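You operate a simulated robot arm through the tools that you are given. There is no shell and no other tool. Be economical: measure what you need, move in short steps, check, and stop when the job is done.

Carry out the task below with a simulated robot arm. There is one attempt and no reset: what you move stays moved.

JOB
Lift the box cover, link the repair motor as its plate asks and cover it again.
Fine: 400/690 V wants delta, links down on the lower studs; 230/400 V wants star, links across; lay the cover on the clear patch beside the motor, which is not wired.
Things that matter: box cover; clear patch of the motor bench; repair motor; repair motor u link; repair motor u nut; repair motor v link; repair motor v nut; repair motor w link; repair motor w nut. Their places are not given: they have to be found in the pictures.

It is judged by the outcome, as a careful person would: the job done as asked, and still so three seconds after it is handed in. It fails if anything else is knocked over, pushed out of place, dropped, spilled or broken. Lids that push on must go on centred and level and be pressed home; caps that screw on are set level and turned clockwise until they are tight.

ROBOT AND FRAMES
A 7-joint arm with a two-finger parallel gripper, fixed in place. Base frame: the origin is at the foot of the arm, x ahead of it, y to its left, z up. Readings come in mm, degrees, newtons and seconds.
With the tool pointing down near the work surface it reaches from about 140 to 560 mm from the base axis. Its first joint turns from -66.0 to 66.0 degrees. Payload 2.5 kg.
The tool frame sits at the grasp point between the pads (the TCP): z along the fingers, y along the line on which they close. The tips reach 23 mm beyond it. Largest opening 94 mm; finger width 38, thickness 10; the body of the gripper, 54 by 96 mm, starts 39 mm behind the TCP.
Orientation is that of the tool frame in the base frame, as a unit quaternion [x, y, z, w]. With the fingers straight down and closing along the base's y, the tool's x points along the base's -x, its y along +y and its z along -z.

CONTROLS
- The arm moves only by the tool drive_tool. Its arguments are lists of equal length, an entry for each row: "slide": the shift along the base's x, y, z in mm, a list of three; "turn": the turn, a rotation vector about the base's x, y, z in rad, a list of three; "hand": the opening, from 0 (shut) to 1 (fully open). In form: {"slide": [[tx, ty, tz], ...], "turn": [[ax, ay, az], ...], "hand": [hand, ...]}. A call has 1 to 20 rows; each row shifts and turns the commanded pose from where the row before left it. A row lasts 0.2 s, in which the tool goes at most 50 mm and 8.6 degrees; a call with a longer step from one row to the next is refused whole, and so is a gripper value outside its range. Where a pose cannot be reached the arm comes as near as it can. A force on the tool above 40 N (or 10 N above the force at the start of the call, whichever is more), or a blocked arm, ends the call early, and 0.2 s more pass. The fingers move at their own pace (about 108 mm/s each) and stop on an object; they squeeze with about 27 N. The grip force told is the motor's: it shows also when the fingers shut on nothing. Time passes only in rows, and 0.2 s behind the last, so rows that do not move let the fingers close. It gives the time, the measured TCP pose, the force on the tool (base axes), the opening and the grip force at its end, in the units of the frame above (readings bear some noise), with the torque about the TCP (base axes, N m) and any sound that the robot's microphone picked up.
- Cameras (640 x 400 px; columns grow to the right, rows downward): "scene" is fixed at [121.3, -404.5, 547.8]; the picture's right is [0.79, -0.61, 0.00], its down [-0.41, -0.53, -0.74] and it looks along [0.45, 0.59, -0.67] (base axes); focal length 214 px, centre (320, 200). "wrist" rides on the gripper at [86, 16, -74] in the tool frame; the picture's right is [-0.18, 0.98, 0.00], its down [-0.58, -0.11, -0.81] and it looks along [-0.79, -0.15, 0.59] (tool axes); focal length 243 px, centre (320, 200).
- snapshot(camera): a new picture of that camera. No time passes.
- measure_at(camera, pixels): for up to 12 pixels [column, row] of the newest picture of that camera ("zoom" is the newest enlarged one), the place [x, y, z] in the base frame of the surface seen there, good to about 2 mm, but the place of the scene camera against the robot may be out by one fixed shift of up to 25 mm in any direction. No time passes.
- close_up(camera, box): a new picture of the part [left, top, right, bottom] of that camera's present view, enlarged. No time passes.
- job_done(): hands the job in; it is judged then, once.

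Go step by step. Measure first, check grasps and placings, and put right what went wrong. The budget is 80 turns and 34 pictures, counting those below and the enlarged ones. Unless the task says otherwise, let go and move clear before handing in, and close with one line.

The tools are called as a command line: name --argument value ..., lists and objects as JSON in quotes. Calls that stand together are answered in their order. drive_tool: Moves the arm, as the interface text tells. Its arguments: {"type":"object","properties":{"slide":{"type":"array","items":{"type":"array","items":{"type":"number"}}},"turn":{"type":"array","items":{"type":"array","items":{"type":"number"}}},"hand":{"type":"array","items":{"type":"number"}}},"required":["slide","turn","hand"]} The other tools are called the same way: snapshot (camera) takes a picture; measure_at (camera, pixels) gives the place of the surface under pixels of a picture; close_up (camera, box) takes an enlarged picture of a part of a camera's view; job_done () hands the job in.

At the start:

```text
clock: 0.0
tcp_pos: [324.9, -100.9, 504.9]
orientation: [0.0, 1.0, 0.0, 0.001]
contact_force: [-0.2, -0.3, -0.4]
torque: [-0.01, 0.01, -0.02]
opening: 94.0
gripper_force: 0.0
```

scene: 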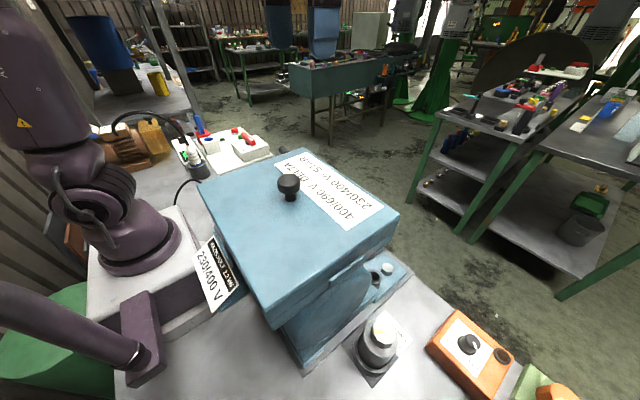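
wrist: 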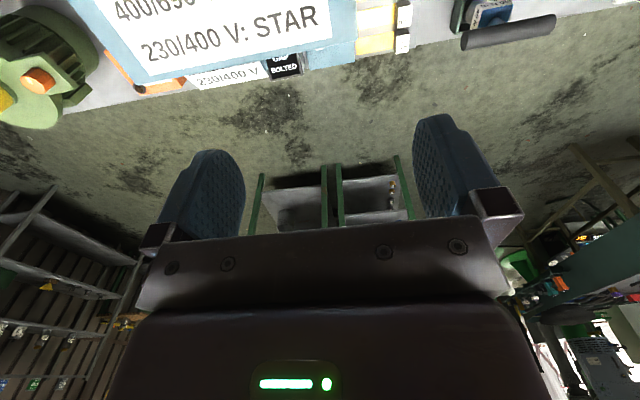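

The scene shows a blue cover with a knob at about (289,185) and plates near (215,275). I'll enlarge both to read them.

close_up --camera "scene" --box '[180, 130, 420, 280]'

close_up --camera "scene" --box '[180, 220, 500, 400]'

measure_at --camera "scene" --pixels '[[289, 181], [200, 190], [280, 150], [398, 212], [268, 328], [385, 330], [387, 268], [320, 375], [405, 300], [465, 340], [160, 190], [220, 165]]'

```text
2.67 times, centred on (300, 205) of scene
```

zoom: 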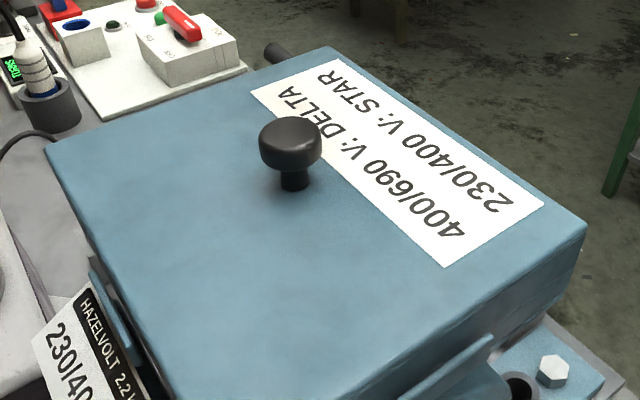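

```text
2.00 times, centred on (340, 310) of scene
```

zoom: 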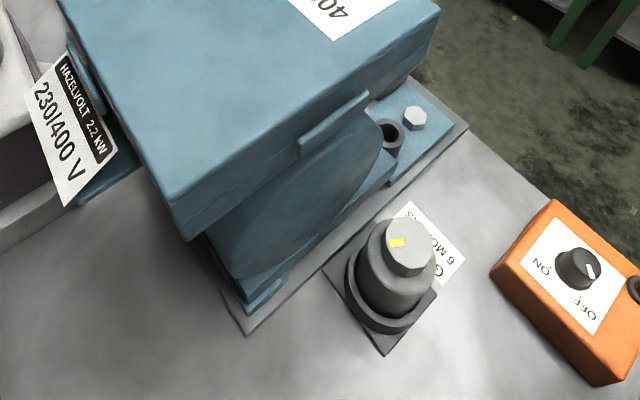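

```text
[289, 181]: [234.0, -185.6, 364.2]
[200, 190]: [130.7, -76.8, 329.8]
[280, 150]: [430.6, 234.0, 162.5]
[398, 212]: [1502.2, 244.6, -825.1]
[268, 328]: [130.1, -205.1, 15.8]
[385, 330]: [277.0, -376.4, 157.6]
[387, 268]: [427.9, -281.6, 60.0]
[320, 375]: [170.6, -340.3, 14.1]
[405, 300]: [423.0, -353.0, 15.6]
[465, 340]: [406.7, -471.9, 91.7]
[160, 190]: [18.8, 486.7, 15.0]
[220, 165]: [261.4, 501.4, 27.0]
```

The motor's plate reads 230/400 V, so it wants star (links across). Next I'll bring the wrist camera round to see the knob and calibrate the scene camera.

drive_tool --slide '[[-35, -17, -6], [-35, -17, -6], [-35, -17, -6], [-35, -17, -6], [-25, -17, -6], [0, 0, 0]]' --turn '[[0, 0, 0], [0, 0, 0], [0, 0, 0], [0, 0, 0], [0, 0, 0], [0, 0, 0]]' --hand '[1, 1, 1, 1, 1, 1]'

snapshot --camera "wrist"

snapshot --camera "scene"

```text
clock: 1.4
tcp_pos: [161.2, -184.1, 474.3]
orientation: [0.0, 1.0, 0.001, -0.001]
contact_force: [-0.8, 0.0, 0.2]
torque: [-0.03, 0.03, 0.0]
opening: 93.9
gripper_force: 0.1
```

```text
29 pictures are left
```

wrist: 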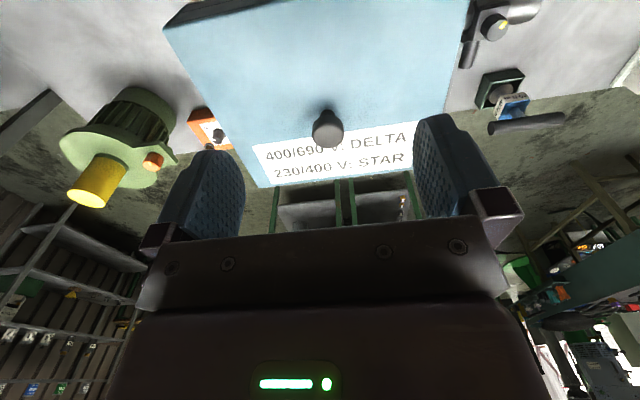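

```text
28 pictures are left
```

scene: 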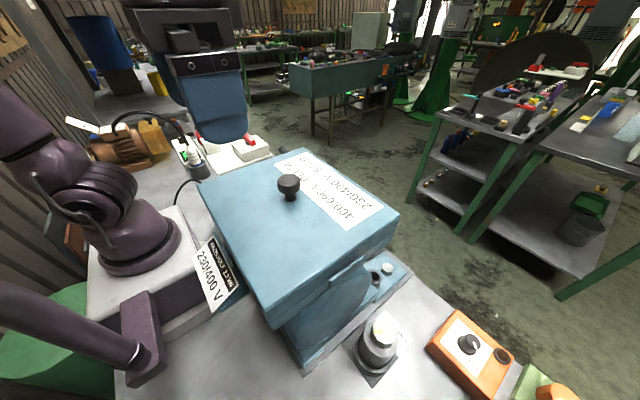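

The wrist picture shows the knob at (328,130) and the cover's corners at (165,25), (468,2), (255,187), (440,115). I'll measure both cameras to compare.

measure_at --camera "wrist" --pixels '[[328, 128], [328, 138], [313, 130], [342, 130], [172, 30], [466, 6], [257, 184], [430, 110], [320, 90], [215, 105], [490, 90], [560, 60]]'

measure_at --camera "scene" --pixels '[[289, 181], [280, 184], [298, 184], [203, 192], [272, 322], [393, 212], [275, 156], [250, 200], [310, 220], [340, 200], [300, 390], [425, 290]]'

```text
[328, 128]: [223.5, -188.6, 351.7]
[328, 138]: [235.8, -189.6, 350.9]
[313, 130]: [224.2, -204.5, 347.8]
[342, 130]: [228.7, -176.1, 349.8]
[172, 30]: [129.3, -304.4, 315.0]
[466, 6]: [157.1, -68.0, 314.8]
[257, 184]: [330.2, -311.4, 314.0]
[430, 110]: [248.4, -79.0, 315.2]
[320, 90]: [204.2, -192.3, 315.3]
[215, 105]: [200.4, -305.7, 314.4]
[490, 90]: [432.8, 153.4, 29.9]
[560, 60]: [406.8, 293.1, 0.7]
```

```text
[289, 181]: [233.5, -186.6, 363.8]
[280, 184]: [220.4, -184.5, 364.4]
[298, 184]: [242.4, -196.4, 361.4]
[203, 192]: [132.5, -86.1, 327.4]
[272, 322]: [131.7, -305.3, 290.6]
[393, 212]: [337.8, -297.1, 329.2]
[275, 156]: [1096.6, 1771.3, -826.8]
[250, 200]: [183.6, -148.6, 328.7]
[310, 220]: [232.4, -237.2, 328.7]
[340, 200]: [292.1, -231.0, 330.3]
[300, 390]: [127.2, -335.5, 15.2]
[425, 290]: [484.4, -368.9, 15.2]
```

Wrist and scene agree up to about +14 mm in z on the scene side; the knob is near (229,-190), top about 350, and the cover top is at 315. I'll look over the left side of the bench for the clear patch.

drive_tool --slide '[[0, 45, 0], [0, 45, 0], [0, 45, 0], [0, 45, 0], [0, 45, 0], [0, 45, 0], [0, 0, 0]]' --turn '[[0, 0, 0], [0, 0, 0], [0, 0, 0], [0, 0, 0], [0, 0, 0], [0, 0, 0], [0, 0, 0]]' --hand '[1, 1, 1, 1, 1, 1, 1]'

snapshot --camera "wrist"

```text
clock: 3.0
tcp_pos: [157.9, 83.3, 475.9]
orientation: [0.0, 1.0, 0.0, 0.0]
contact_force: [-0.1, 0.0, -0.1]
torque: [0.01, 0.01, -0.01]
opening: 94.1
gripper_force: 0.1
```

```text
27 pictures are left
```

wrist: 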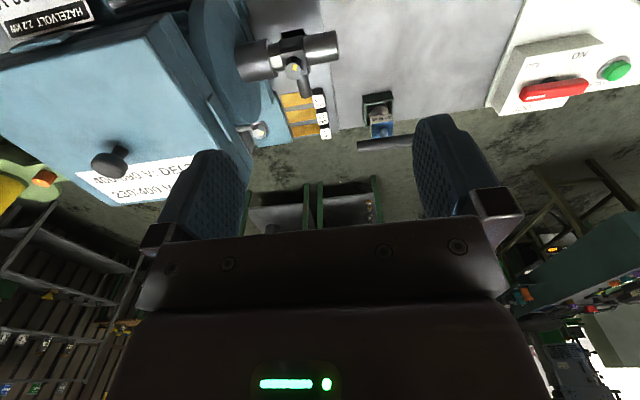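

The bench between the motor shaft (300,55) and the white switch panel (500,90) looks clear. I'll measure its bounds.

measure_at --camera "wrist" --pixels '[[340, 10], [350, 125], [335, 45], [328, 130], [378, 110], [480, 115], [520, 10], [490, 105], [250, 15], [420, 60], [260, 60], [325, 30]]'

close_up --camera "scene" --box '[60, 100, 300, 250]'

```text
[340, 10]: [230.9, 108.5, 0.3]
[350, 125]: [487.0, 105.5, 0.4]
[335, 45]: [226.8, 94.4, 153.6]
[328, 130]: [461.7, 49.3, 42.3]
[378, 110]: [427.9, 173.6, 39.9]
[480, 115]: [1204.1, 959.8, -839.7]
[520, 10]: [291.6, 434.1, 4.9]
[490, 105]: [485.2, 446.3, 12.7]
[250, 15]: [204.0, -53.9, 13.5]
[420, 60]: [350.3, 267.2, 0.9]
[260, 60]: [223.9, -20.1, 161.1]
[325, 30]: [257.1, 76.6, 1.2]
```

```text
2.67 times, centred on (180, 175) of scene
```

zoom: 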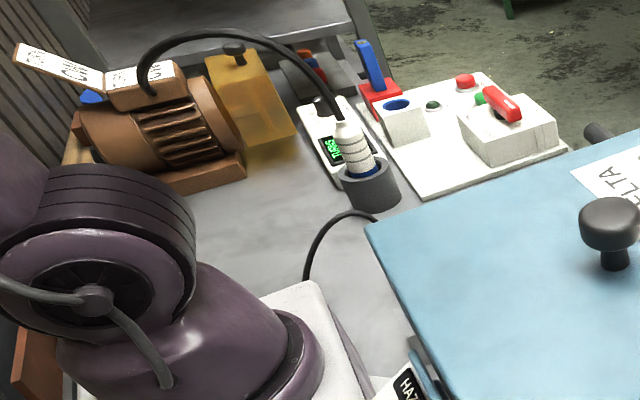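

Checking where the meter, the cable holder and the panel lie to bound the clear area.

measure_at --camera "zoom" --pixels '[[370, 205], [352, 160], [310, 275], [340, 185], [425, 195], [560, 150], [240, 165], [280, 220], [330, 250], [300, 105], [380, 215], [270, 160]]'

drive_tool --slide '[[-10, 30, 0], [0, 40, 0], [0, 40, 0], [0, 0, 0], [0, 0, 0], [0, 0, 0], [0, 0, 0], [0, 0, 0]]' --turn '[[0, 0, 0], [0, 0.14, 0], [0, 0.14, 0], [0, 0.14, 0], [0, 0.14, 0], [0, 0.14, 0], [0, 0, 0], [0, 0, 0]]' --hand '[1, 1, 1, 1, 1, 1, 1, 1]'

snapshot --camera "wrist"

```text
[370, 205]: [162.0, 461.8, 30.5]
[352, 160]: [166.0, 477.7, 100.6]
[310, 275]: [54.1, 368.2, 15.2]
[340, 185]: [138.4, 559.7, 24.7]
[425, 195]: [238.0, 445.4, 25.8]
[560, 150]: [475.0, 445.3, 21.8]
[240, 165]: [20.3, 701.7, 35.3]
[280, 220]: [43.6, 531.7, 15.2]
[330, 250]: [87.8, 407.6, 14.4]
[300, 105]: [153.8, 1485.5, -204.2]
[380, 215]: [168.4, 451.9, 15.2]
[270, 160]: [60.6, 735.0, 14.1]
```

```text
clock: 4.8
tcp_pos: [150.2, 192.9, 475.5]
orientation: [0.0, 0.939, -0.001, -0.343]
contact_force: [0.6, -0.4, 0.2]
torque: [0.01, 0.0, -0.02]
opening: 94.0
gripper_force: 0.0
```

```text
25 pictures are left
```

wrist: 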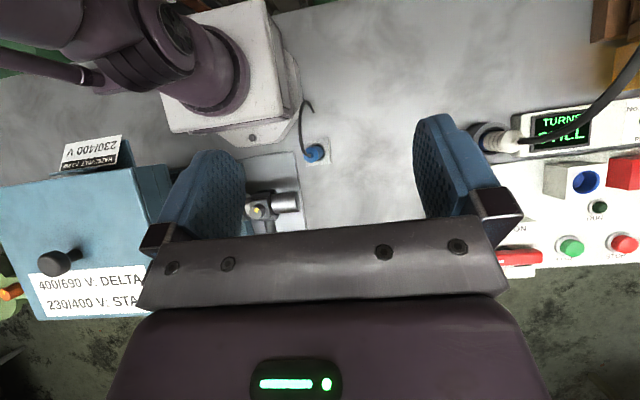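

The view from above shows an empty stretch of bench between the shaft end (300,200) and the panel (500,170), with a small blue probe at (315,152). I'll measure it.

measure_at --camera "wrist" --pixels '[[318, 155], [327, 140], [302, 160], [300, 200], [295, 155], [310, 225], [485, 140], [500, 175], [350, 60], [400, 220], [310, 110], [370, 150]]'

```text
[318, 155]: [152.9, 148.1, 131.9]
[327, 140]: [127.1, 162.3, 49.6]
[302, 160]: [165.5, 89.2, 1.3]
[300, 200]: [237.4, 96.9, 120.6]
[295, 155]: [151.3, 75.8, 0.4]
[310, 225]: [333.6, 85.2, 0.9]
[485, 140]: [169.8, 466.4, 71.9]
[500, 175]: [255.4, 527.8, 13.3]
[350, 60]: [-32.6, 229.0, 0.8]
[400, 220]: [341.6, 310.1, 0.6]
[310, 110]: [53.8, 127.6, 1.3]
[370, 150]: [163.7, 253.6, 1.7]
```

The patch will be around (285,283), clear of the post at about (140,155). I'll level the tool and go above the knob.

drive_tool --slide '[[10, -40, 0], [10, -45, 0], [10, -45, 0], [10, -45, 0], [10, -45, 0], [10, -45, 0], [10, -45, 0], [10, -45, 0], [0, -28, -20], [0, 0, -35], [0, 0, 0]]' --turn '[[0, -0.14, 0], [0, -0.14, 0], [0, -0.14, 0], [0, -0.14, 0], [0, -0.14, 0], [0, 0, 0], [0, 0, 0], [0, 0, 0], [0, 0, 0], [0, 0, 0], [0, 0, 0]]' --hand '[1, 1, 1, 1, 1, 1, 1, 1, 1, 1, 1]'

snapshot --camera "wrist"

```text
clock: 7.2
tcp_pos: [230.7, -189.5, 419.1]
orientation: [0.0, 1.0, 0.0, 0.0]
contact_force: [-0.2, 0.3, 0.4]
torque: [0.0, -0.01, -0.03]
opening: 94.1
gripper_force: 0.0
```

```text
24 pictures are left
```

wrist: 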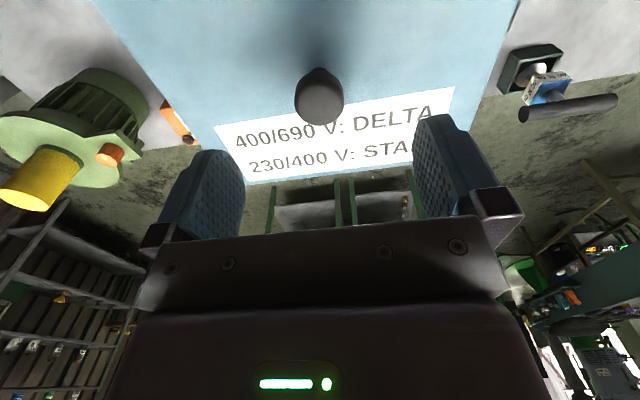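

The knob top sits at (320,102), just about under the TCP. I'll measure it and the cover edges for the return placement.

measure_at --camera "wrist" --pixels '[[320, 86], [320, 118], [320, 102], [297, 102], [342, 102], [511, 20], [486, 88], [110, 20], [190, 100], [320, 180], [320, 72], [250, 183]]'

```text
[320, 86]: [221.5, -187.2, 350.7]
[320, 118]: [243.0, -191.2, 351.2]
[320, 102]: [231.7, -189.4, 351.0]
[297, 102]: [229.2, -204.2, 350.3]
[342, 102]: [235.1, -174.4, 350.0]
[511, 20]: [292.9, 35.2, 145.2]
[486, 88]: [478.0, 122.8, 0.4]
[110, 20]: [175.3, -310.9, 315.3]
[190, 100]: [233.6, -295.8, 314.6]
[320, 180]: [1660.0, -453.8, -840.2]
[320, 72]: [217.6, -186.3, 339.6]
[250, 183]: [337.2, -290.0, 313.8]
```

Knob centre is (232,-189.5), top 351, about 30 mm across. I'll descend to z≈342 and grip.

drive_tool --slide '[[1, 0, -30], [0, 0, -25], [0, 0, -14], [0, 0, -8], [0, 0, 0], [0, 0, 0], [0, 0, 0], [0, 0, 0]]' --turn '[[0, 0, 0], [0, 0, 0], [0, 0, 0], [0, 0, 0], [0, 0, 0], [0, 0, 0], [0, 0, 0], [0, 0, 0]]' --hand '[1, 1, 1, 1, 1, 0, 0, 0]'

```text
clock: 9.0
tcp_pos: [231.1, -189.1, 341.1]
orientation: [0.0, 1.0, 0.0, 0.0]
contact_force: [-0.5, -1.3, 1.0]
torque: [-0.02, -0.21, -0.06]
opening: 33.1
gripper_force: 27.0
```

The fingers hold the knob at 33 mm. I'll lift slowly and check.

drive_tool --slide '[[0, 0, 4], [0, 0, 6], [0, 0, 10], [0, 0, 10], [0, 0, 10], [0, 0, 0]]' --turn '[[0, 0, 0], [0, 0, 0], [0, 0, 0], [0, 0, 0], [0, 0, 0], [0, 0, 0]]' --hand '[0, 0, 0, 0, 0, 0]'

snapshot --camera "scene"

```text
clock: 10.4
tcp_pos: [231.7, -189.4, 383.0]
orientation: [0.001, 1.0, 0.0, -0.001]
contact_force: [-0.8, 0.8, -2.9]
torque: [-0.01, -0.03, -0.02]
opening: 30.1
gripper_force: 27.0
```

```text
23 pictures are left
```

scene: 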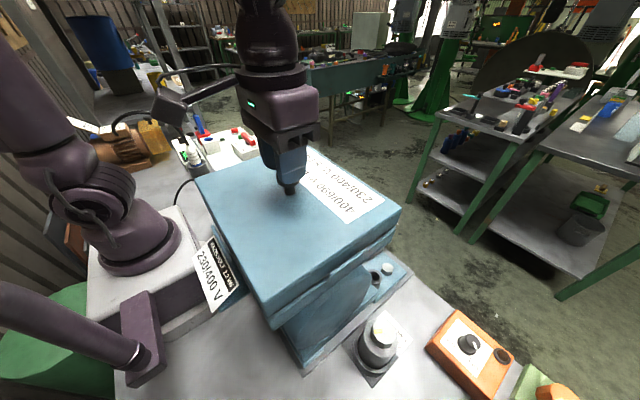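

The cover weighs about 3 N and rises level. I'll lift further to find its lower rim.

drive_tool --slide '[[0, 0, 12], [0, 0, 16], [0, 0, 20], [0, 0, 20], [0, 0, 20], [0, 0, 0]]' --turn '[[0, 0, 0], [0, 0, 0], [0, 0, 0], [0, 0, 0], [0, 0, 0], [0, 0, 0]]' --hand '[0, 0, 0, 0, 0, 0]'

snapshot --camera "scene"

```text
clock: 11.8
tcp_pos: [229.0, -188.0, 470.4]
orientation: [0.0, 1.0, 0.0, 0.0]
contact_force: [-0.1, -0.1, -4.3]
torque: [-0.03, 0.02, 0.0]
opening: 29.9
gripper_force: 27.1
```

```text
22 pictures are left
```

scene: 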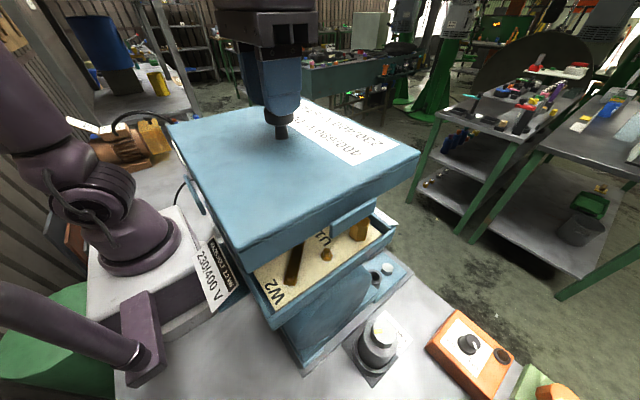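

The cover is clear of the box; I'll measure its rim, skirt and the box walls.

measure_at --camera "scene" --pixels '[[243, 248], [245, 265], [340, 215], [340, 228], [418, 158], [275, 310], [268, 295], [395, 222], [290, 265], [326, 254], [280, 280], [192, 205]]'

```text
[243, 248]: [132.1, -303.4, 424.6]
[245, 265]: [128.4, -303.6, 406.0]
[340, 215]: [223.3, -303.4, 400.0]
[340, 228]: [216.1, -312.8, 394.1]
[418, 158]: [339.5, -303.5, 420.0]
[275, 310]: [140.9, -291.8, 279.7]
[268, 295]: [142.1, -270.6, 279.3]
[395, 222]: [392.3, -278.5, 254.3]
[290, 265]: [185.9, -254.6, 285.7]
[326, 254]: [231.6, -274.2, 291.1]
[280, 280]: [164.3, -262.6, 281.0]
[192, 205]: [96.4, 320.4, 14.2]
```

The cover is about 40 mm deep, with tongues perhaps 25 mm longer. I'll carry it over at this height to the patch at (285,283).

drive_tool --slide '[[0, 10, 0], [3, 20, 0], [3, 25, 0], [3, 27, 0], [3, 27, 0], [3, 27, 0], [3, 27, 0], [3, 27, 0], [3, 27, 0], [3, 27, 0], [3, 27, 0], [3, 27, 0], [3, 27, 0], [4, 27, 0], [4, 27, 0], [4, 27, 0], [4, 27, 0], [4, 25, 0], [2, 13, 0], [0, 0, 0]]' --turn '[[0, 0, 0], [0, 0, 0], [0, 0, 0], [0, 0, 0], [0, 0, 0], [0, 0, 0], [0, 0, 0], [0, 0, 0], [0, 0, 0], [0, 0, 0], [0, 0, 0], [0, 0, 0], [0, 0, 0], [0, 0, 0], [0, 0, 0], [0, 0, 0], [0, 0, 0], [0, 0, 0], [0, 0, 0], [0, 0, 0]]' --hand '[0, 0, 0, 0, 0, 0, 0, 0, 0, 0, 0, 0, 0, 0, 0, 0, 0, 0, 0, 0]'

snapshot --camera "scene"

```text
clock: 16.0
tcp_pos: [288.6, 280.7, 471.1]
orientation: [0.001, 1.0, -0.001, 0.0]
contact_force: [-0.3, -0.2, -3.8]
torque: [0.01, 0.04, -0.02]
opening: 30.2
gripper_force: 27.3
```

```text
21 pictures are left
```

scene: 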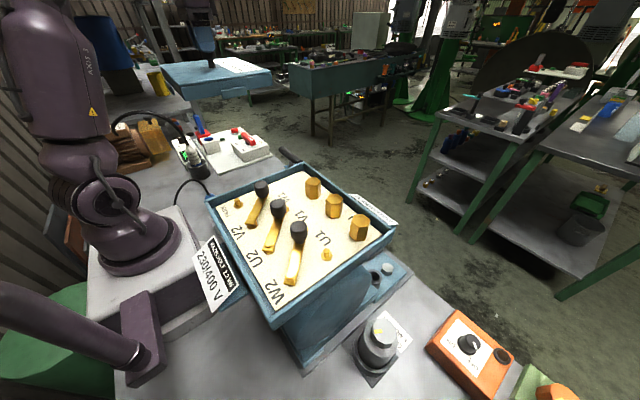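

The cover is over the patch and the terminal board is exposed. I'll lower it most of the way.

drive_tool --slide '[[0, 0, -20], [0, 0, -30], [0, 0, -30], [0, 0, -30], [0, 0, -30], [0, 0, -30], [0, 0, -30], [0, 0, -30], [0, 0, -30], [0, 0, -30], [0, 0, -20], [0, 0, -10], [0, 0, 0]]' --turn '[[0, 0, 0], [0, 0, 0], [0, 0, 0], [0, 0, 0], [0, 0, 0], [0, 0, 0], [0, 0, 0], [0, 0, 0], [0, 0, 0], [0, 0, 0], [0, 0, 0], [0, 0, 0], [0, 0, 0]]' --hand '[0, 0, 0, 0, 0, 0, 0, 0, 0, 0, 0, 0, 0]'

snapshot --camera "scene"

```text
clock: 18.8
tcp_pos: [287.1, 283.0, 151.6]
orientation: [-0.001, 1.0, 0.0, 0.0]
contact_force: [0.0, -0.3, -3.7]
torque: [-0.02, -0.01, 0.02]
opening: 29.8
gripper_force: 27.3
```

```text
20 pictures are left
```

scene: 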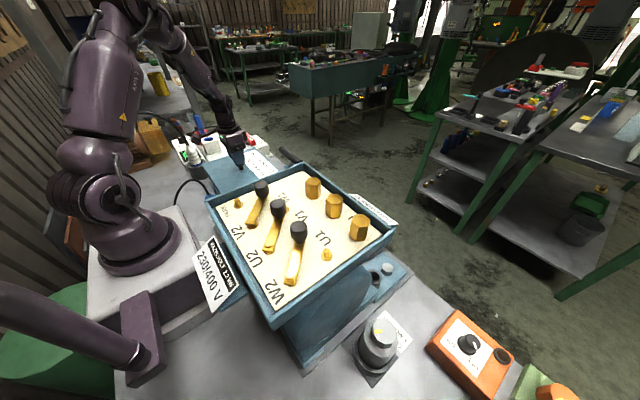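

Nothing is in the way, and I'll lower in small steps until contact.

drive_tool --slide '[[0, 0, -15], [0, 0, -10], [0, 0, -8], [0, 0, -6], [0, 0, -5], [0, 0, -5], [0, 0, -4], [0, 0, -4], [0, 0, -4], [0, 0, -4], [0, 0, -4], [0, 0, -4], [0, 0, -4], [0, 0, -4], [0, 0, -4]]' --turn '[[0, 0, 0], [0, 0, 0], [0, 0, 0], [0, 0, 0], [0, 0, 0], [0, 0, 0], [0, 0, 0], [0, 0, 0], [0, 0, 0], [0, 0, 0], [0, 0, 0], [0, 0, 0], [0, 0, 0], [0, 0, 0], [0, 0, 0]]' --hand '[0, 0, 0, 0, 0, 0, 0, 0, 0, 0, 0, 0, 0, 0, 0]'

```text
clock: 22.0
tcp_pos: [289.6, 282.9, 66.3]
orientation: [0.001, 1.0, -0.001, 0.0]
contact_force: [-3.7, -3.8, 29.0]
torque: [0.48, -0.05, -0.02]
opening: 33.4
gripper_force: 26.8
```

Contact was made at z≈66 (29 N). I'll ease off a little, release and rise.

drive_tool --slide '[[0, 0, 2], [0, 0, 0], [0, 0, 0], [0, 0, 0], [0, 0, 15], [0, 0, 30], [0, 0, 40], [0, 0, 40], [0, 0, 45], [0, 0, 45], [0, 0, 45], [0, 0, 45], [0, 0, 45], [0, 0, 40]]' --turn '[[0, 0, 0], [0, 0, 0], [0, 0, 0], [0, 0, 0], [0, 0, 0], [0, 0, 0], [0, 0, 0], [0, 0, 0], [0, 0, 0], [0, 0, 0], [0, 0, 0], [0, 0, 0], [0, 0, 0], [0, 0, 0]]' --hand '[0, 0.8, 1, 1, 1, 1, 1, 1, 1, 1, 1, 1, 1, 1]'

close_up --camera "scene" --box '[170, 130, 330, 230]'

close_up --camera "scene" --box '[192, 150, 416, 290]'

```text
clock: 25.0
tcp_pos: [286.6, 280.0, 456.6]
orientation: [0.0, 1.0, -0.001, -0.001]
contact_force: [-0.4, -0.3, 0.3]
torque: [0.01, 0.01, 0.02]
opening: 93.7
gripper_force: 0.2
```

```text
4.00 times, centred on (250, 180) of scene
```

zoom: 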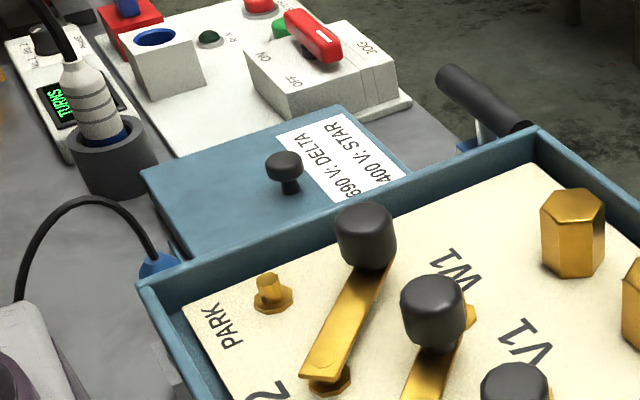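

```text
2.86 times, centred on (304, 220) of scene
```

zoom: 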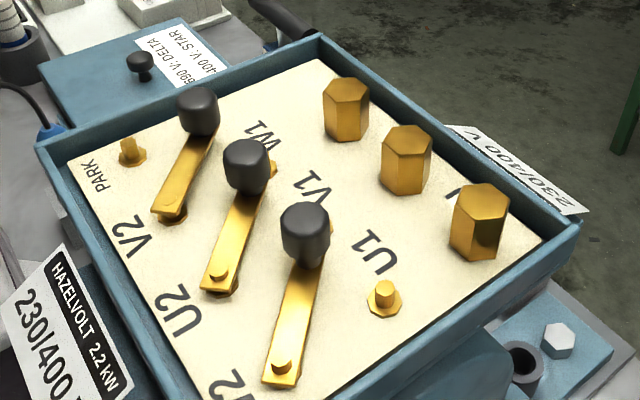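

The cover lies flat on the patch. On the board, the links with black knobs run from the V2/U2/W2 studs, there's a PARK stud, and three nuts are on the far side. I'll get a downward wrist view of it.

drive_tool --slide '[[0, -40, 0], [0, -45, 0], [0, -45, 0], [0, -45, 0], [0, -45, 0], [0, -45, 0], [0, -45, 0], [0, -45, 0], [0, -45, -10], [0, -45, -25], [0, -11, -35], [0, 0, 0]]' --turn '[[0, 0, 0], [0, 0.14, 0], [0, 0.14, 0], [0, 0.14, 0], [0, 0.14, 0], [0, 0.14, 0], [0, 0, 0], [0, 0, 0], [0, 0, 0], [0, 0, 0], [0, 0, 0], [0, 0, 0]]' --hand '[1, 1, 1, 1, 1, 1, 1, 1, 1, 1, 1, 1]'

snapshot --camera "wrist"

```text
refused: row 10 steps farther than a row can; nothing moved
```

```text
17 pictures are left
```

wrist: 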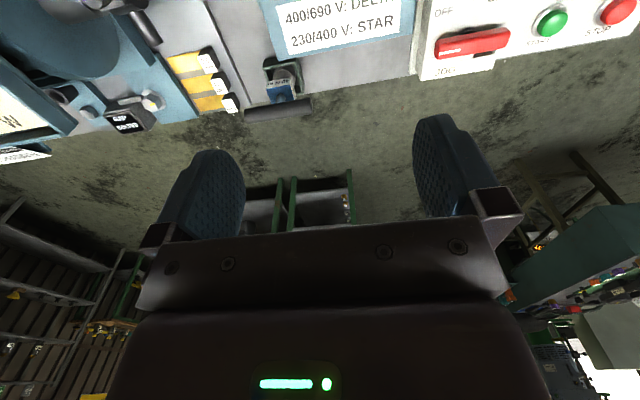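

That call was refused for one long step, so I'll split it.

drive_tool --slide '[[0, -40, 0], [0, -45, 0], [0, -45, 0], [0, -45, 0], [0, -45, 0], [0, -45, 0], [0, -45, 0], [0, -45, 0], [0, -45, -10], [0, -35, -25], [0, -21, -35], [0, 0, 0]]' --turn '[[0, 0, 0], [0, 0.14, 0], [0, 0.14, 0], [0, 0.14, 0], [0, 0.14, 0], [0, 0.14, 0], [0, 0, 0], [0, 0, 0], [0, 0, 0], [0, 0, 0], [0, 0, 0], [0, 0, 0]]' --hand '[1, 1, 1, 1, 1, 1, 1, 1, 1, 1, 1, 1]'

close_up --camera "wrist" --box '[160, 0, 480, 200]'

```text
clock: 27.6
tcp_pos: [261.2, -158.2, 365.6]
orientation: [0.0, 0.948, 0.003, -0.317]
contact_force: [-0.3, 0.4, -0.8]
torque: [-0.02, -0.04, 0.03]
opening: 94.0
gripper_force: 0.2
out of reach, approached as far as the arm can: row 5, 6, 7
```

```text
2.00 times, centred on (320, 100) of wrist
```

zoom: 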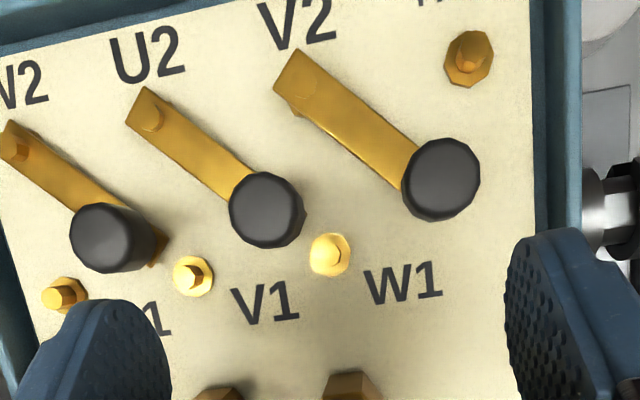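

Each link pivots on W2/U2/V2 and stands at a skew, with its knob end free. The bare studs are U1/V1/W1 and PARK. I'll measure these.

measure_at --camera "zoom" --pixels '[[18, 145], [152, 115], [300, 85], [300, 108], [468, 52], [98, 235], [262, 208], [438, 178], [62, 294], [192, 273], [330, 250], [400, 345]]'

measure_at --camera "zoom" --pixels '[[190, 150], [370, 115], [60, 185], [153, 265], [300, 225], [12, 155], [345, 380], [220, 395], [470, 75], [335, 262], [285, 95], [555, 100]]'

```text
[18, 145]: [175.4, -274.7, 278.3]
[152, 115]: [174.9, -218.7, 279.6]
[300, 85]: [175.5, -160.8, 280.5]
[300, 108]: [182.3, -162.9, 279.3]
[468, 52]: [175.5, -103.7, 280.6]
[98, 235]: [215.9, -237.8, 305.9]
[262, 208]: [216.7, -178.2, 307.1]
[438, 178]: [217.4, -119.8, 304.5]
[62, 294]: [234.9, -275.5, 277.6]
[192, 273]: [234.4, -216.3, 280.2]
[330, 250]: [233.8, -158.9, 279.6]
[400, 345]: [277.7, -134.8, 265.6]
```

```text
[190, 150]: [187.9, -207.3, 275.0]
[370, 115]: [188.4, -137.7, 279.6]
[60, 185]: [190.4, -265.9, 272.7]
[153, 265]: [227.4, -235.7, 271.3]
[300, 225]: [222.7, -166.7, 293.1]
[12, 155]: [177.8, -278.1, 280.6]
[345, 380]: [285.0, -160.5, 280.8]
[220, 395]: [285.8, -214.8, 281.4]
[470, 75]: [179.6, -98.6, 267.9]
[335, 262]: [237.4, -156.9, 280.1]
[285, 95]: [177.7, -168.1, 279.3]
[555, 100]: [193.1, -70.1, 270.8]
```

Studs sit on a ~58 mm grid: W2 (175,-275), U2 (175,-218), V2 (175,-161), PARK (175,-103), U1/V1/W1 at x≈234. I need a sharper look at the links, the knobs and the nuts.

close_up --camera "scene" --box '[225, 175, 321, 235]'

close_up --camera "scene" --box '[270, 215, 366, 295]'

```text
6.67 times, centred on (273, 205) of scene
```

zoom: 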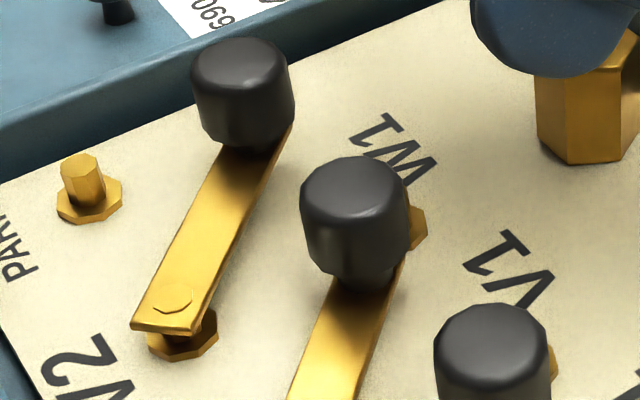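

```text
5.00 times, centred on (318, 255) of scene
```

zoom: 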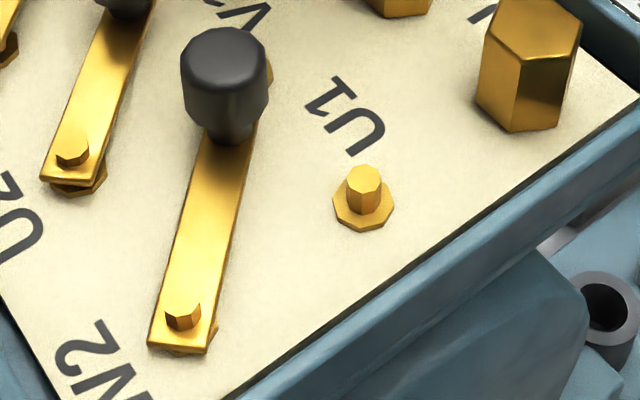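

The links are stacked at staggered heights (W2 low, V2 high), as if to be swung across. I need to see where the nuts are parked and any labels there, so I'll move out over the +x side.

drive_tool --slide '[[30, -15, 0], [30, -10, 0], [20, 0, 0], [0, 0, 0]]' --turn '[[0, 0, 0], [0, 0, 0], [0, 0, 0], [0, 0, 0]]' --hand '[1, 1, 1, 1]'

close_up --camera "wrist" --box '[140, 0, 500, 225]'

```text
clock: 28.6
tcp_pos: [339.5, -184.0, 365.4]
orientation: [0.0, 0.948, 0.004, -0.319]
contact_force: [0.5, -0.5, 0.2]
torque: [0.02, -0.01, 0.0]
opening: 93.8
gripper_force: 0.0
```

```text
1.78 times, centred on (320, 112) of wrist
```

zoom: 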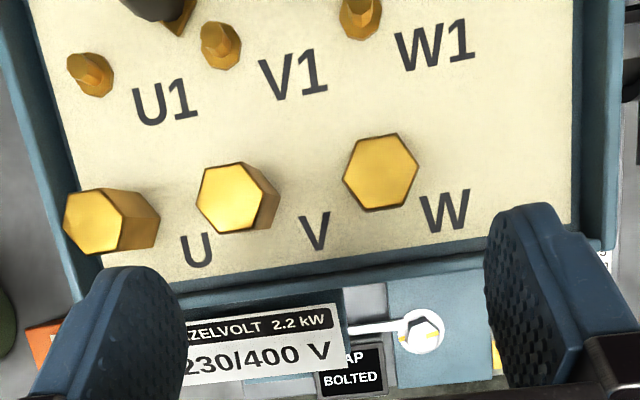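

The nuts rest at places marked U, V, W on the +x side. I'll pin down knob positions and link ends relative to the studs.

measure_at --camera "scene" --pixels '[[299, 225], [278, 203], [261.4, 184.5], [290.6, 276.5], [327, 250.5], [237.3, 199], [250.8, 219.5], [300, 243], [296, 260], [268, 238], [310, 265], [285, 283]]'

measure_at --camera "zoom" --pixels '[[380, 172], [235, 198], [93, 220], [130, 250], [270, 215], [345, 180], [417, 170], [376, 137], [382, 208], [92, 75], [175, 15], [300, 200]]'

```text
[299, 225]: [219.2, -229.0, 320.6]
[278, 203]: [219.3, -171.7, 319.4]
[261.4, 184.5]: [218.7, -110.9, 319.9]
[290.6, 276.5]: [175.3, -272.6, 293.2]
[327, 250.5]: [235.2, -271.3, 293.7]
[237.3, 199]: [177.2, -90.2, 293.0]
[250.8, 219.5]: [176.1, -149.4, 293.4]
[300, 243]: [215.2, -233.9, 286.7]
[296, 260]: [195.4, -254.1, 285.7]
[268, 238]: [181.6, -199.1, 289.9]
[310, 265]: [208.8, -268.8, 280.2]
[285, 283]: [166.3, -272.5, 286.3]
```

```text
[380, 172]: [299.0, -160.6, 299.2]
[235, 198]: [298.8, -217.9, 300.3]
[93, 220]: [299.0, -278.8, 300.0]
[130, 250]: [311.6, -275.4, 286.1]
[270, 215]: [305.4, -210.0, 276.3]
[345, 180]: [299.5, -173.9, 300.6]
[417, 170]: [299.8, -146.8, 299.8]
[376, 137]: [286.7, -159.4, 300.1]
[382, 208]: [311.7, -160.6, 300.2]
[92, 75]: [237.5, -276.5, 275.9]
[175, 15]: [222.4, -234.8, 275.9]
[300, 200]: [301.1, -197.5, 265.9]
```

Knobs are at about (217,-235), (217,-177), (217,-118), top 306 and 58 mm from their pivots; nuts at x≈299 stand 34 mm tall. I'll square the tool, yaw it 45° so it closes across the V2 link, and stand above that knob.

drive_tool --slide '[[-12, 6, 2], [-12, 6, 2], [-12, 6, 1], [-12, 6, 0], [-12, 6, 0], [-12, 6, 0], [-12, 6, 0], [-12, 6, 0], [-12, 6, 0], [-12, 6, 0], [-2, 6, -10], [0, 0, 0]]' --turn '[[0, -0.13, 0], [0, -0.13, 0], [0, -0.13, 0], [0, -0.13, 0], [0, -0.129, 0], [0, 0, 0.13], [0, 0, 0.13], [0, 0, 0.13], [0, 0, 0.13], [0, 0, 0.13], [0, 0, 0.135], [0, 0, 0]]' --hand '[1, 1, 1, 1, 1, 0.6, 0.6, 0.6, 0.6, 0.6, 0.6, 0.6]'

snapshot --camera "wrist"

```text
clock: 31.2
tcp_pos: [216.7, -114.2, 361.5]
orientation: [-0.384, 0.924, 0.003, -0.002]
contact_force: [0.1, -0.1, -0.4]
torque: [-0.03, 0.0, -0.01]
opening: 56.4
gripper_force: 0.0
```

```text
12 pictures are left
```

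wrist: 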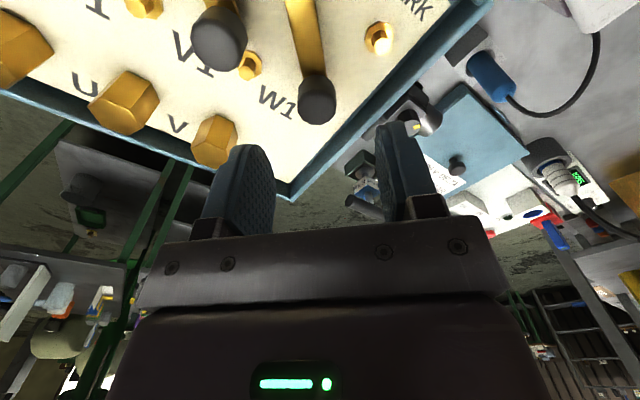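

The V2-link knob is at (317,105). Measuring it precisely before descending.

measure_at --camera "wrist" --pixels '[[317, 108], [301, 106], [333, 106], [317, 96], [317, 118], [317, 80], [300, 20], [216, 40], [380, 35], [249, 65], [310, 66]]'

```text
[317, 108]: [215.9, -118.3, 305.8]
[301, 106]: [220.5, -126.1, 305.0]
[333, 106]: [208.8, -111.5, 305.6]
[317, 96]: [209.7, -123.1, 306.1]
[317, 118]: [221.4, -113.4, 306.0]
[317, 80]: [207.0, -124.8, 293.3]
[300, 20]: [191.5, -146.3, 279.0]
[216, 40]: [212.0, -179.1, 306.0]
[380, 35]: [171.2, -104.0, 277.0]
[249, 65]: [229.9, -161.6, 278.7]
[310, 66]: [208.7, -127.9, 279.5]
```

Knob centre is (215.5,-118.5), about 19 mm across. I'll descend to z≈302 and close.

drive_tool --slide '[[-1, -4, -20], [0, 0, -20], [0, 0, -12], [0, 0, -7], [0, 0, 0], [0, 0, 0], [0, 0, 0], [0, 0, 0]]' --turn '[[0, 0, 0], [0, 0, 0], [0, 0, 0], [0, 0, 0], [0, 0, 0], [0, 0, 0], [0, 0, 0], [0, 0, 0]]' --hand '[0.6, 0.6, 0.6, 0.6, 0.6, 0, 0, 0]'

```text
clock: 33.0
tcp_pos: [217.4, -119.0, 302.6]
orientation: [-0.383, 0.924, 0.003, -0.001]
contact_force: [1.6, 0.2, -7.6]
torque: [-0.23, -0.54, 0.1]
opening: 24.2
gripper_force: 45.0
```

The knob is gripped (24 mm). I'll test gently: a small lift first.

drive_tool --slide '[[0, 0, 2], [0, 0, 2], [0, 0, 0]]' --turn '[[0, 0, 0], [0, 0, 0], [0, 0, 0]]' --hand '[0, 0, 0]'

```text
clock: 33.5
tcp_pos: [216.6, -118.3, 302.3]
orientation: [-0.383, 0.924, 0.006, -0.004]
contact_force: [-1.4, 1.6, -1.4]
torque: [-0.63, -0.3, -0.13]
opening: 24.5
gripper_force: 45.4
stopped in row 2: the force on the tool passed its limit at 41 N (the readings are from after the stop); the commanded pose is now the measured one
```

It can't be lifted, so it is a hinge. I'll swing it along its arc toward PARK, first 13° with a check.

drive_tool --slide '[[-3.35, 2.97, 0], [-3.58, 2.71, 0], [-3.78, 2.43, 0], [0, 0, 0]]' --turn '[[0, 0, 0.0768], [0, 0, 0.0768], [0, 0, 0.0768], [0, 0, 0]]' --hand '[0, 0, 0, 0]'

```text
clock: 34.5
tcp_pos: [204.4, -111.2, 302.9]
orientation: [-0.488, 0.873, 0.007, -0.003]
contact_force: [2.8, 7.3, 6.0]
torque: [-0.56, -0.46, -0.06]
opening: 24.1
gripper_force: 44.4
```

It swings with low force. Continuing toward 90°.

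drive_tool --slide '[[-3.95, 2.12, 0], [-4.11, 1.82, 0], [-4.23, 1.5, 0], [-4.34, 1.17, 0], [-4.41, 0.84, 0], [-4.47, 0.49, 0], [-4.18, 0.15, 0], [0, 0, 0]]' --turn '[[0, 0, 0.0768], [0, 0, 0.0768], [0, 0, 0.0768], [0, 0, 0.0768], [0, 0, 0.0768], [0, 0, 0.0768], [0, 0, 0.0716], [0, 0, 0]]' --hand '[0, 0, 0, 0, 0, 0, 0, 0]'

```text
clock: 36.3
tcp_pos: [175.4, -101.8, 303.1]
orientation: [-0.701, 0.713, 0.005, -0.005]
contact_force: [2.7, 20.8, 6.4]
torque: [0.03, -0.75, 0.17]
opening: 24.1
gripper_force: 44.9
```

The link now points straight at PARK: TCP at (175.4,-101.8). I'll open just a little because of the box wall, rise and look.

drive_tool --slide '[[0, -1, 0], [0, 0, 0], [0, 0, 0], [0, 0, 15], [0, 0, 25], [0, -40, 10], [10, -40, 0], [0, 0, 0]]' --turn '[[0, 0, 0], [0, 0, 0], [0, 0, 0], [0, 0, 0], [0, 0, 0], [0, 0, 0], [0, 0, 0], [0, 0, 0]]' --hand '[0, 0.38, 0.38, 0.38, 0.38, 0.38, 0.38, 0.38]'

snapshot --camera "wrist"

```text
clock: 38.1
tcp_pos: [186.2, -182.2, 354.5]
orientation: [-0.7, 0.714, 0.005, -0.006]
contact_force: [0.1, 0.0, 0.3]
torque: [0.02, 0.01, 0.04]
opening: 35.5
gripper_force: 0.2
```

```text
11 pictures are left
```

wrist: 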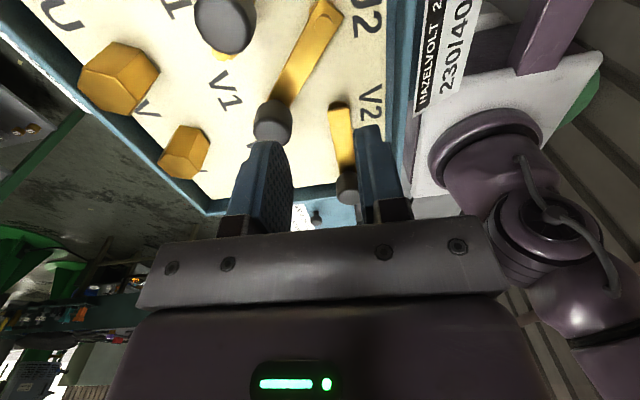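

The V2 link stays across, on PARK. Next is the U2 link: yaw back 45° and take its knob at (215.7,-177).

drive_tool --slide '[[6, 1, 2], [6, 1, 0], [6, 1, 0], [6, 1, 0], [5.3, 1, 0], [0, 0, 0], [0, 0, 0]]' --turn '[[0, 0, -0.131], [0, 0, -0.131], [0, 0, -0.131], [0, 0, -0.131], [0, 0, -0.131], [0, 0, -0.13], [0, 0, 0]]' --hand '[0.6, 0.6, 0.6, 0.6, 0.6, 0.6, 0.6]'

snapshot --camera "wrist"

```text
clock: 39.7
tcp_pos: [214.9, -178.6, 355.3]
orientation: [-0.372, 0.928, 0.007, -0.004]
contact_force: [-0.3, 0.1, -0.3]
torque: [0.02, -0.03, 0.01]
opening: 56.4
gripper_force: 0.1
```

```text
10 pictures are left
```

wrist: 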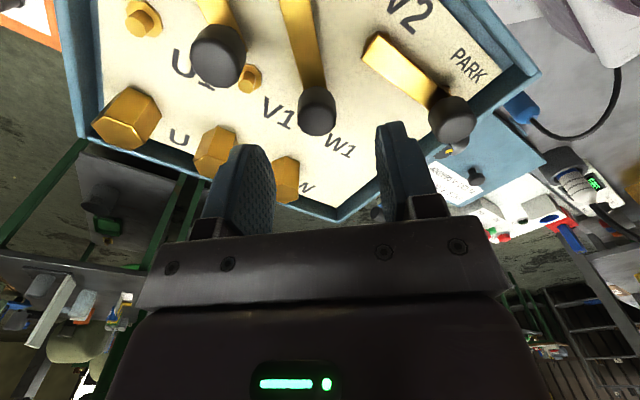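

The next knob is at (317,112); measuring it and the V2 end.

measure_at --camera "wrist" --pixels '[[318, 116], [302, 115], [334, 115], [318, 106], [318, 126], [305, 55], [380, 48], [372, 60], [452, 125], [215, 50], [440, 95]]'

```text
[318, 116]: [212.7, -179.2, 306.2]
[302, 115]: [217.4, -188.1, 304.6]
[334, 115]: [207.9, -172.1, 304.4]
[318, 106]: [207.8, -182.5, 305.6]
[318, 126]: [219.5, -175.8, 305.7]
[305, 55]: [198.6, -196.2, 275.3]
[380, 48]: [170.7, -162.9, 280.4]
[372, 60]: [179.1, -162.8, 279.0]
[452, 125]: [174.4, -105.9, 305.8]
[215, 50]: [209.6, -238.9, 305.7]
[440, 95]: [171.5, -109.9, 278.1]
```

Taking the knob at about (215,-178).

drive_tool --slide '[[0, 0, -20], [0, 0, -18], [0, 0, -10], [0, 0, -4], [0, 0, 0], [0, 0, 0], [0, 0, 0], [0, 0, 0]]' --turn '[[0, 0, 0], [0, 0, 0], [0, 0, 0], [0, 0, 0], [0, 0, 0], [0, 0, 0], [0, 0, 0], [0, 0, 0]]' --hand '[0.6, 0.6, 0.6, 0.6, 0.6, 0, 0, 0]'

```text
clock: 41.5
tcp_pos: [215.3, -178.5, 302.2]
orientation: [-0.373, 0.928, 0.007, -0.005]
contact_force: [-0.3, 2.3, -5.2]
torque: [-0.45, -0.64, -0.16]
opening: 24.4
gripper_force: 45.3
```

To clear the V2 link's end (top 280) with the leading finger, I'll regrip 5 mm higher.

drive_tool --slide '[[0, 0, 0], [0, 0, 5], [0, 0, 0], [0, 0, 0], [0, 0, 0]]' --turn '[[0, 0, 0], [0, 0, 0], [0, 0, 0], [0, 0, 0], [0, 0, 0]]' --hand '[0.4, 0.4, 0, 0, 0]'

drive_tool --slide '[[-3.3, 3.0, 0], [-3.5, 2.8, 0], [-3.7, 2.5, 0], [-3.9, 2.2, 0], [-4.1, 1.9, 0], [0, 0, 0]]' --turn '[[0, 0, 0.0785], [0, 0, 0.0785], [0, 0, 0.0785], [0, 0, 0.0785], [0, 0, 0.0785], [0, 0, 0]]' --hand '[0, 0, 0, 0, 0, 0]'

```text
clock: 42.7
tcp_pos: [214.5, -178.7, 307.2]
orientation: [-0.373, 0.928, 0.007, -0.002]
contact_force: [-0.9, 0.1, -4.5]
torque: [-0.4, -0.51, 0.0]
opening: 24.7
gripper_force: 45.3
```

```text
clock: 44.1
tcp_pos: [196.4, -166.8, 307.6]
orientation: [-0.548, 0.836, 0.005, -0.005]
contact_force: [5.0, -4.6, -6.5]
torque: [-0.05, -0.88, 0.38]
opening: 24.6
gripper_force: 45.0
```

Halfway and smooth; continuing the last 22° while watching the force.

drive_tool --slide '[[-4.2, 1.5, 0], [-4.3, 1.2, 0], [-4.4, 0.9, 0], [-4.4, 0.5, 0], [-4.0, 0.2, 0], [0, 0, 0]]' --turn '[[0, 0, 0.0785], [0, 0, 0.0785], [0, 0, 0.0785], [0, 0, 0.0785], [0, 0, 0.0785], [0, 0, 0]]' --hand '[0, 0, 0, 0, 0, 0]'

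```text
clock: 45.5
tcp_pos: [175.0, -162.1, 307.0]
orientation: [-0.7, 0.714, 0.003, -0.006]
contact_force: [-1.2, -15.9, -2.4]
torque: [0.06, -0.66, -0.23]
opening: 24.1
gripper_force: 45.1
```

It reached (175,-162), across to V2. Releasing, and on to the W2 link knob.

drive_tool --slide '[[0, 0, 0], [0, 0, 0], [0, 0, 15], [0, 0, 35], [7, -12, 0], [7, -12, 0], [7, -12, 0], [7, -12, 0], [6, -13, 0], [6, -13, 0], [0, 0, 0]]' --turn '[[0, 0, 0], [0, 0, 0], [0, 0, 0], [0, 0, 0], [0, 0, -0.131], [0, 0, -0.131], [0, 0, -0.131], [0, 0, -0.131], [0, 0, -0.131], [0, 0, -0.125], [0, 0, 0]]' --hand '[0.38, 0.38, 0.38, 0.38, 0.6, 0.6, 0.6, 0.6, 0.6, 0.6, 0.6]'

snapshot --camera "wrist"

```text
clock: 47.9
tcp_pos: [214.6, -235.7, 358.3]
orientation: [-0.375, 0.927, 0.007, -0.004]
contact_force: [0.1, 0.2, -0.4]
torque: [0.0, -0.02, 0.01]
opening: 56.3
gripper_force: 0.1
```

```text
9 pictures are left
```

wrist: 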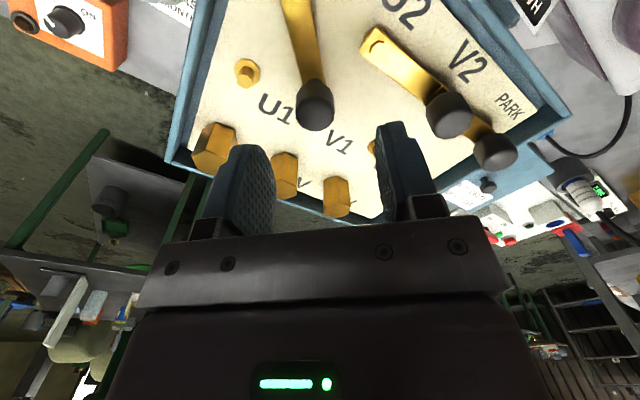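

The U2 link lies across with its knob over V2. The W2 knob at (316,106) is under the tool; I'll grip at z≈307.

drive_tool --slide '[[0, 0, -20], [0, 0, -18], [0, 0, -10], [0, 0, -4], [0, 0, 0], [0, 0, 0], [0, 0, 0], [0, 0, 0]]' --turn '[[0, 0, 0], [0, 0, 0], [0, 0, 0], [0, 0, 0], [0, 0, 0], [0, 0, 0], [0, 0, 0], [0, 0, 0]]' --hand '[0.6, 0.6, 0.6, 0.6, 0.6, 0, 0, 0]'

drive_tool --slide '[[-3.3, 3.0, 0], [-3.5, 2.8, 0], [-3.7, 2.5, 0], [-3.9, 2.2, 0], [-4.1, 1.9, 0], [0, 0, 0]]' --turn '[[0, 0, 0.0785], [0, 0, 0.0785], [0, 0, 0.0785], [0, 0, 0.0785], [0, 0, 0.0785], [0, 0, 0]]' --hand '[0, 0, 0, 0, 0, 0]'

```text
clock: 49.7
tcp_pos: [214.6, -235.7, 305.8]
orientation: [-0.375, 0.927, 0.007, -0.004]
contact_force: [-0.6, 0.9, -5.8]
torque: [-0.45, -0.59, -0.05]
opening: 24.3
gripper_force: 44.4
```

```text
clock: 51.1
tcp_pos: [195.1, -223.6, 305.2]
orientation: [-0.549, 0.836, 0.006, -0.006]
contact_force: [-9.4, -14.2, -29.2]
torque: [-0.31, -0.68, -0.19]
opening: 24.6
gripper_force: 45.0
```

The readings show some upward pull on the knob (-29 N), so I'll ease down 1.5 mm and then continue.

drive_tool --slide '[[0, 0, -1.5], [0, 0, 0]]' --turn '[[0, 0, 0], [0, 0, 0]]' --hand '[0, 0]'

```text
clock: 51.7
tcp_pos: [196.7, -223.9, 305.1]
orientation: [-0.548, 0.836, 0.004, -0.005]
contact_force: [-12.9, -19.0, -4.5]
torque: [-0.26, -0.53, -0.27]
opening: 24.4
gripper_force: 45.2
```

Also a little inward to relieve the radial pull, then the last 22°.

drive_tool --slide '[[-4.7, 0.4, 0], [-4.3, 0.9, 0], [-4.4, 0.8, 0], [-4.4, 0.5, 0], [-3.8, 0.2, 0], [0, 0, 0]]' --turn '[[0, 0, 0.0785], [0, 0, 0.0785], [0, 0, 0.0785], [0, 0, 0.0785], [0, 0, 0.0785], [0, 0, 0]]' --hand '[0, 0, 0, 0, 0, 0]'

```text
clock: 53.0
tcp_pos: [176.6, -219.3, 305.0]
orientation: [-0.7, 0.714, 0.004, -0.003]
contact_force: [-2.1, 2.8, 1.4]
torque: [-0.27, -0.6, -0.1]
opening: 24.4
gripper_force: 45.0
stopped in row 6: the force on the tool passed its limit at 40 N (the readings are from after the stop); the commanded pose is now the measured one
```

The link reached (176.6,-219), about 89°, against a stop. I'll release, rise and step back to view all the links and the nuts.

drive_tool --slide '[[0, 0, 0], [0, 0, 0], [0, 0, 15], [0, 0, 35], [0, 0, 25], [-10, -40, 0], [0, -30, 0], [0, 0, 0]]' --turn '[[0, 0, 0], [0, 0, 0], [0, 0, 0], [0, 0, 0], [0, 0, 0], [0, 0, 0], [0, 0, 0], [0, 0, 0]]' --hand '[0.38, 0.38, 0.38, 0.38, 0.6, 0.6, 0.6, 0.6]'

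close_up --camera "wrist" --box '[160, 0, 480, 200]'

close_up --camera "scene" --box '[290, 165, 386, 245]'

```text
clock: 54.8
tcp_pos: [164.7, -290.3, 380.4]
orientation: [-0.701, 0.713, 0.004, -0.004]
contact_force: [0.5, -0.7, -1.1]
torque: [-0.02, -0.01, 0.0]
opening: 56.4
gripper_force: 0.0
```

```text
2.00 times, centred on (320, 100) of wrist
```

zoom: 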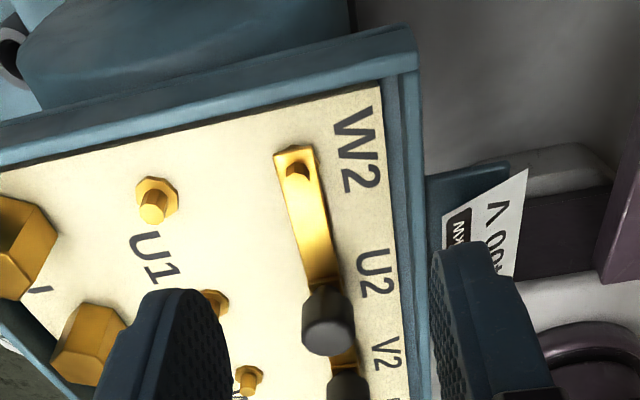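

```text
5.00 times, centred on (338, 205) of scene
```

zoom: 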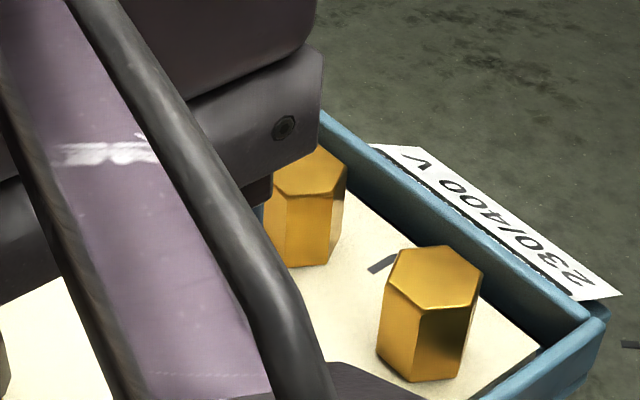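

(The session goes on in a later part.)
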